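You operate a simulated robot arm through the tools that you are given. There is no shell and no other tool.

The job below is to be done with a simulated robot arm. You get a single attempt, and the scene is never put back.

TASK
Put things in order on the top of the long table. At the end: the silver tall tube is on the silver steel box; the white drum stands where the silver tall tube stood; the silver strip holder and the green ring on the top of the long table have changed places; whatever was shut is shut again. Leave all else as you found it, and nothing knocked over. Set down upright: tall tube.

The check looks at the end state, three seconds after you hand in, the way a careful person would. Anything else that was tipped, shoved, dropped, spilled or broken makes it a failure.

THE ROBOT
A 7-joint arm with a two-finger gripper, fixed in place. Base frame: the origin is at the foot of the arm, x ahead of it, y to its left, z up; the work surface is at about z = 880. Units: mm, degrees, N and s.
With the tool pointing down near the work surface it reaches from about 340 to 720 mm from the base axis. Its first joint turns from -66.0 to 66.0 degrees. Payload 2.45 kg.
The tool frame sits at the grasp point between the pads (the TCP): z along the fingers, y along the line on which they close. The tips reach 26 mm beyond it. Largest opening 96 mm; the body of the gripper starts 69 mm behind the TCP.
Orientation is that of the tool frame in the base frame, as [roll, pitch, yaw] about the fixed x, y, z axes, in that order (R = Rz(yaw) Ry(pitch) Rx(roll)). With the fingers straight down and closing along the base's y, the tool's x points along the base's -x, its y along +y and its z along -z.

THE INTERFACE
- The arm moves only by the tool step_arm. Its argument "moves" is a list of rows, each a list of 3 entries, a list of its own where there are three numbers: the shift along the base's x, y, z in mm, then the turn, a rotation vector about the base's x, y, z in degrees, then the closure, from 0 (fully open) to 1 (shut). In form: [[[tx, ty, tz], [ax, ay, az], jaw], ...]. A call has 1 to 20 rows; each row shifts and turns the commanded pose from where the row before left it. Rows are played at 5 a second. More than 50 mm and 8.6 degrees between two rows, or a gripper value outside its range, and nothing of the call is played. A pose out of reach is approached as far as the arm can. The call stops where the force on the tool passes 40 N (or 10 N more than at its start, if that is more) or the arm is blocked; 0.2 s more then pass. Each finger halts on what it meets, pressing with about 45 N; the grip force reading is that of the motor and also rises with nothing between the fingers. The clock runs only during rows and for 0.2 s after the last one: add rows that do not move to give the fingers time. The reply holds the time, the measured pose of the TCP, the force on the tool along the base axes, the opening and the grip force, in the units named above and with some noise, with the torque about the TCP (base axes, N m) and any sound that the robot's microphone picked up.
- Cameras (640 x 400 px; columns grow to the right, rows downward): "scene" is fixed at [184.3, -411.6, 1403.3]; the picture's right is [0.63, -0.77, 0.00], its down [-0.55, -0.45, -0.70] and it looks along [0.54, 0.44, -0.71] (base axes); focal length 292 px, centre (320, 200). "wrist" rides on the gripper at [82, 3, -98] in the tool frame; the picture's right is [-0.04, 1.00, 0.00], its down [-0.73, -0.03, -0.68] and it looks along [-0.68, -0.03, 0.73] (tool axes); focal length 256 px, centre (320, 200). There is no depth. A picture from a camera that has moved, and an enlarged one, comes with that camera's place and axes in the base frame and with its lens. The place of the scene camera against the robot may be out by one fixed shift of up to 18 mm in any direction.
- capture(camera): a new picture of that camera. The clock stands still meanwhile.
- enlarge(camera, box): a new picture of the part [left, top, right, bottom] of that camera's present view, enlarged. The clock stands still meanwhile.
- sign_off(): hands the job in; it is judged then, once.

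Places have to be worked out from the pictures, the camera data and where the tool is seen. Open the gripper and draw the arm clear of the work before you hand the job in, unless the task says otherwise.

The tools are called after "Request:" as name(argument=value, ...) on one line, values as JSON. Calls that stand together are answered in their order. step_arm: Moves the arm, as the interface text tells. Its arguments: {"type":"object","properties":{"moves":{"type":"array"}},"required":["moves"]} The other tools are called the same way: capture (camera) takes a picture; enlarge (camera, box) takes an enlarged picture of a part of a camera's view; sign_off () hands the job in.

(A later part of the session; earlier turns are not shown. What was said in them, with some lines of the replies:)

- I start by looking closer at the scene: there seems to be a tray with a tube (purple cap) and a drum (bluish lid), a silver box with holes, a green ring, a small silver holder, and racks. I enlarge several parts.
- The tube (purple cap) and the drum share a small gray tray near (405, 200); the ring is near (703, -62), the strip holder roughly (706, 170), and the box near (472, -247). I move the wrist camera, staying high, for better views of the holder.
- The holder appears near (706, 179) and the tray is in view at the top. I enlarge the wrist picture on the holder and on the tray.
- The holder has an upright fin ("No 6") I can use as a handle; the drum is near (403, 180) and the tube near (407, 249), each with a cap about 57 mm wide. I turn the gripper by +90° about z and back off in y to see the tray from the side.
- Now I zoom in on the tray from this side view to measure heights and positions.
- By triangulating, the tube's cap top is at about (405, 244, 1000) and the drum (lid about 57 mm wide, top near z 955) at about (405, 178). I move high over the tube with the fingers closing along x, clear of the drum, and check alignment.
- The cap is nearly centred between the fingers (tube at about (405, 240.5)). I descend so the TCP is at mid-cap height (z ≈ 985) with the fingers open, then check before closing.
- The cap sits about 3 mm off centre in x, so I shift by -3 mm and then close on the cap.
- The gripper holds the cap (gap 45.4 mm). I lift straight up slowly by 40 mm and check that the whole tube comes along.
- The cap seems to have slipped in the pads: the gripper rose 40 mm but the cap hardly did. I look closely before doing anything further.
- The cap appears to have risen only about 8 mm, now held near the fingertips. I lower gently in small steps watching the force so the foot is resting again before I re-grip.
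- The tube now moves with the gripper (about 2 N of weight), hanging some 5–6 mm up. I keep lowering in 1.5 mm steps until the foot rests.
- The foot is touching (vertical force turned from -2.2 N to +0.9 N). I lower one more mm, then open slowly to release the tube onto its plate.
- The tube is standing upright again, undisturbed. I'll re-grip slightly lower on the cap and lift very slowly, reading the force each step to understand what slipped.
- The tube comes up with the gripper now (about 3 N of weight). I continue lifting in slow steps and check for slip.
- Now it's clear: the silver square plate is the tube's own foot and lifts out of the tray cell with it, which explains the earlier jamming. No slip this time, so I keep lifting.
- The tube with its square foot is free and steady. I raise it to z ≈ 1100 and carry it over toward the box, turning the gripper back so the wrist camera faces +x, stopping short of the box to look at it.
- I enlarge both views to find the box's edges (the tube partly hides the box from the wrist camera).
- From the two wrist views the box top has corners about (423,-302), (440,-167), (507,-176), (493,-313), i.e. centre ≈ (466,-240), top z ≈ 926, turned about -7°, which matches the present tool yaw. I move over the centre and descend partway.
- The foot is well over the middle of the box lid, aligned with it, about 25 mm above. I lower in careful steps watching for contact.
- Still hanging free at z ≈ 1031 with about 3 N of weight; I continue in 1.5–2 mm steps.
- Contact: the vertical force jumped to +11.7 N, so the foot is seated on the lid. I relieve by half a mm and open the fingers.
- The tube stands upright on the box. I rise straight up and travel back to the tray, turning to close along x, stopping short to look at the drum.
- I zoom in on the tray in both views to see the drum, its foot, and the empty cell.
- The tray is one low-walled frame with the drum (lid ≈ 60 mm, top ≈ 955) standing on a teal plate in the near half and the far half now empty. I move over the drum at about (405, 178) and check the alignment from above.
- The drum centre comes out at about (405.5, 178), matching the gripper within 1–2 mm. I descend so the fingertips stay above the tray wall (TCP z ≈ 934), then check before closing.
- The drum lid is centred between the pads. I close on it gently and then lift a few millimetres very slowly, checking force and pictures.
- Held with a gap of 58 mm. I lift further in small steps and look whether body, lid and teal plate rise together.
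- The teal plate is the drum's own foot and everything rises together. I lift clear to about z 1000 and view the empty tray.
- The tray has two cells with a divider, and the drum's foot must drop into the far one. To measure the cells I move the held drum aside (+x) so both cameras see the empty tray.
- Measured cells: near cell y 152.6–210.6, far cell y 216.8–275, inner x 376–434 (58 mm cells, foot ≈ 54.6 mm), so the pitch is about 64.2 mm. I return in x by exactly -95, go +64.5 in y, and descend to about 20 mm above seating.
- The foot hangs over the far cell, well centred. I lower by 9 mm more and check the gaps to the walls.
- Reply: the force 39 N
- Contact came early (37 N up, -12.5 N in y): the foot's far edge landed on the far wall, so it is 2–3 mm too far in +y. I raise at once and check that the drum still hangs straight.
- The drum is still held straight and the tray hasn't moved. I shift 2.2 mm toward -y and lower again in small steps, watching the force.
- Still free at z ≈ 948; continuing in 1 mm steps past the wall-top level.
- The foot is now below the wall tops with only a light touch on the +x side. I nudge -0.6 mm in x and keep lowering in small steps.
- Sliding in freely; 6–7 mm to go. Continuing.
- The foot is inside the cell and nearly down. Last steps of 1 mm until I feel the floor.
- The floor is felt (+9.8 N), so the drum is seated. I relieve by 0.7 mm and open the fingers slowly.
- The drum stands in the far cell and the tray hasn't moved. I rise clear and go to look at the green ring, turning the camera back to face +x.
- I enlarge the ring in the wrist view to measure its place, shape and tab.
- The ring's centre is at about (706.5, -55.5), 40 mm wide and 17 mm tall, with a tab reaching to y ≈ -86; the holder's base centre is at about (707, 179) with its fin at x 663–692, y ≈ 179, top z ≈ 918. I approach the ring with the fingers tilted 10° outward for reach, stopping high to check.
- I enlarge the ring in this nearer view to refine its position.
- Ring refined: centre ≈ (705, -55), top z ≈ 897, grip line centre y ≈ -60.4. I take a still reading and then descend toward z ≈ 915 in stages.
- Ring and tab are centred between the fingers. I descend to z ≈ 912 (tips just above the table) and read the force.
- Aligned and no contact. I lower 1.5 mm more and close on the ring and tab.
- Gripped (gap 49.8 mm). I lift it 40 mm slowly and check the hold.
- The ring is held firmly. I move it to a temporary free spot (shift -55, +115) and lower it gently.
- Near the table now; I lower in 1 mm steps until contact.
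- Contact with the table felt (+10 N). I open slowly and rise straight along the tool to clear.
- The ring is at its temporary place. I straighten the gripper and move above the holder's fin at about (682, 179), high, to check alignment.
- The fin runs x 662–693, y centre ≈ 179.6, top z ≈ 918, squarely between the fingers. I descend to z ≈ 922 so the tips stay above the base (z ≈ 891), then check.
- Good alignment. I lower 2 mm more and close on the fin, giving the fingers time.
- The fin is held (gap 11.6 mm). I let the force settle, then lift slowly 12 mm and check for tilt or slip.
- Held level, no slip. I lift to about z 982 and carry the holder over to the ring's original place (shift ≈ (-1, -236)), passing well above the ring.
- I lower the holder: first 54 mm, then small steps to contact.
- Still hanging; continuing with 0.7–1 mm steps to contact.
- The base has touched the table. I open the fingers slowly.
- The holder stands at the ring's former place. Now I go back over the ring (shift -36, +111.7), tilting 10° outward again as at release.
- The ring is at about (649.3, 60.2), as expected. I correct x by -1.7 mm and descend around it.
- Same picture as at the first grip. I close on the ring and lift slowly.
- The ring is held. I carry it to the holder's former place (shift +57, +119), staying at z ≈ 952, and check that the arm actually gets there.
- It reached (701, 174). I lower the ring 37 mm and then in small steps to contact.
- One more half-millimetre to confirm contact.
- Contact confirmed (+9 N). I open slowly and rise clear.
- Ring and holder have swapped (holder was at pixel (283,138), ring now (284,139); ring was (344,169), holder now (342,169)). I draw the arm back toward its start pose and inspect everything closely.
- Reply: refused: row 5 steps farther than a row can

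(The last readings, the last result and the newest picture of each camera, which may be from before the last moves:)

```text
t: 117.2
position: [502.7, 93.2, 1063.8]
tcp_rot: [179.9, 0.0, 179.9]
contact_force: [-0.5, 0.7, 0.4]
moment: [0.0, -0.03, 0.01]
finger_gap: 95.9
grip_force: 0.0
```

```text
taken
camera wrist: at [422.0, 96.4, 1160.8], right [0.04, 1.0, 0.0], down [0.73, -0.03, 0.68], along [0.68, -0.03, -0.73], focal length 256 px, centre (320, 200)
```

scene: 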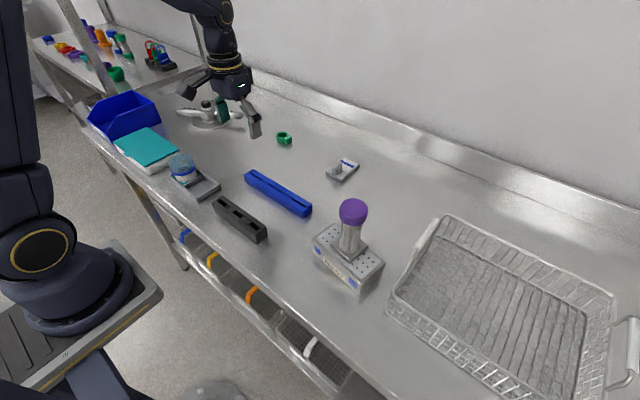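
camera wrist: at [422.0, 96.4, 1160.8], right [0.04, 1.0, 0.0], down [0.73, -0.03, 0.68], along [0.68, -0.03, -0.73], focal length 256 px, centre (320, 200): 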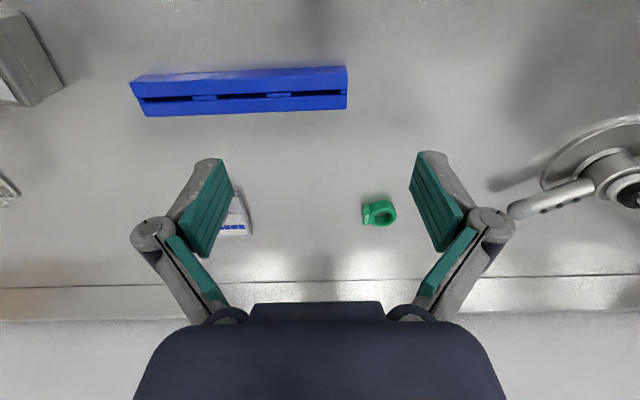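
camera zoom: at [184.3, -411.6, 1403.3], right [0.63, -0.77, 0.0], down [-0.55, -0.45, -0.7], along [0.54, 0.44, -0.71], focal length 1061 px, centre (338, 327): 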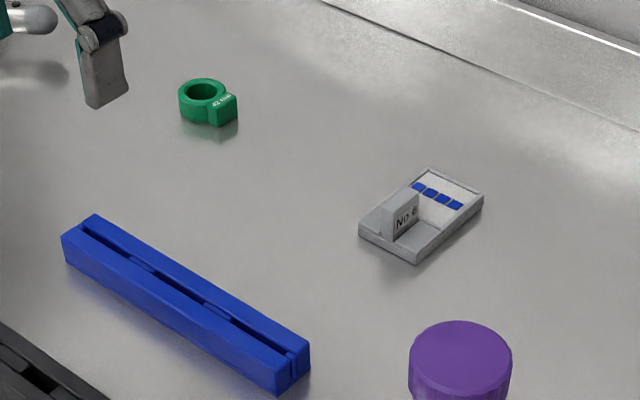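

Everything is in its place and nothing else has moved. One row of the retreat was too long, so I repeat it with shorter rows.

Request:
step_arm(moves=[[[-18, -20, 20], [0, 0, 0], 0], [[-18, -22, 20], [0, 0, 0], 0], [[-18, -24, 18], [0, 0, 0], 0], [[-18, -24, 16], [0, 0, 0], 0], [[-18, -24, 14], [0, 0, 0], 0], [[-18, -24, 12], [0, 0, 0], 0], [[-18, -24, 10], [0, 0, 0], 0], [[0, 0, 0], [0, 0, 0], 0], [[0, 0, 0], [0, 0, 0], 0]])

Request:
capture(camera="scene")

Request:
capture(camera="wrist")

```text
t: 119.2
position: [374.7, -68.5, 1173.3]
tcp_rot: [-180.0, 0.0, 179.8]
contact_force: [0.4, 0.7, -0.3]
moment: [-0.01, 0.0, 0.01]
finger_gap: 96.0
grip_force: 0.0
```

```text
taken
```

scene: 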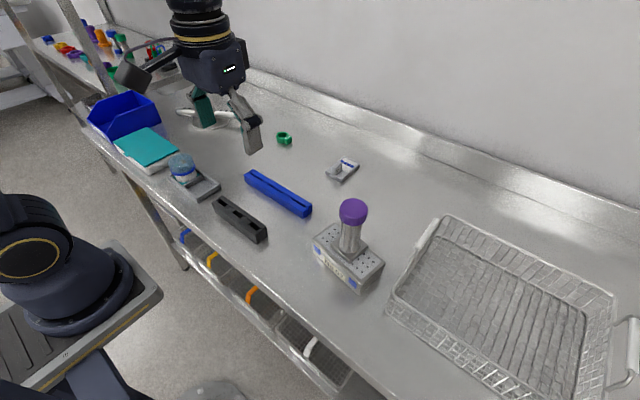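

```text
taken
camera wrist: at [294.7, -65.9, 1271.0], right [0.04, 1.0, 0.0], down [0.73, -0.03, 0.68], along [0.68, -0.03, -0.73], focal length 256 px, centre (320, 200)
```

wrist: 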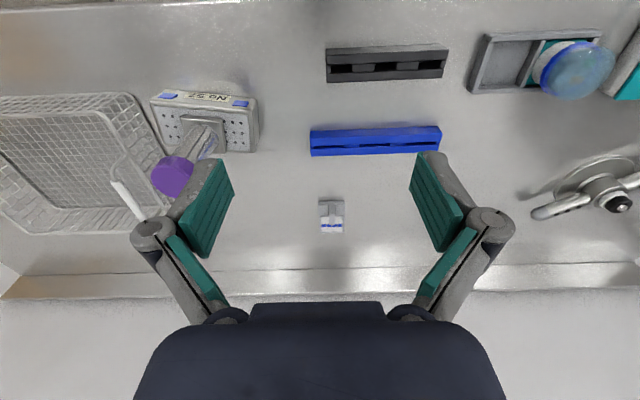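

The gripper is open and the arm is back at its start pose. The tube stands upright on the box, and the drum is in the tube's former cell with its lid on. The holder and ring have swapped places, and nothing else has moved. I hand the job in.

Request:
sign_off()

```text
The job is handed in.
```

The table is in order and the job is handed in. I have no result from the check. The final pictures show:

- **Tall tube:** it stands upright on the silver steel box, roughly centred, with its cap on.
- **White drum:** it sits in the tray cell where the tube stood, with its lid on.
- **Strip holder and green ring:** they have swapped places, each within a few millimetres by my camera measurements, and face the same way as before.
- **Everything else:** nothing else looks moved, nothing was knocked over, and no lid or cap was opened. The arm is back at its start pose with the gripper open.

Two things went less than smoothly:

- **Tube slip:** on the first lift the tube slipped in the gripper, because its square foot caught in the tray. I set it back down and lifted it again more slowly.
- **Drum contact:** while I was lowering the drum, its foot landed on the tray wall with about 37 N. I raised it, shifted it about 2 mm and seated it. The tray did not move.
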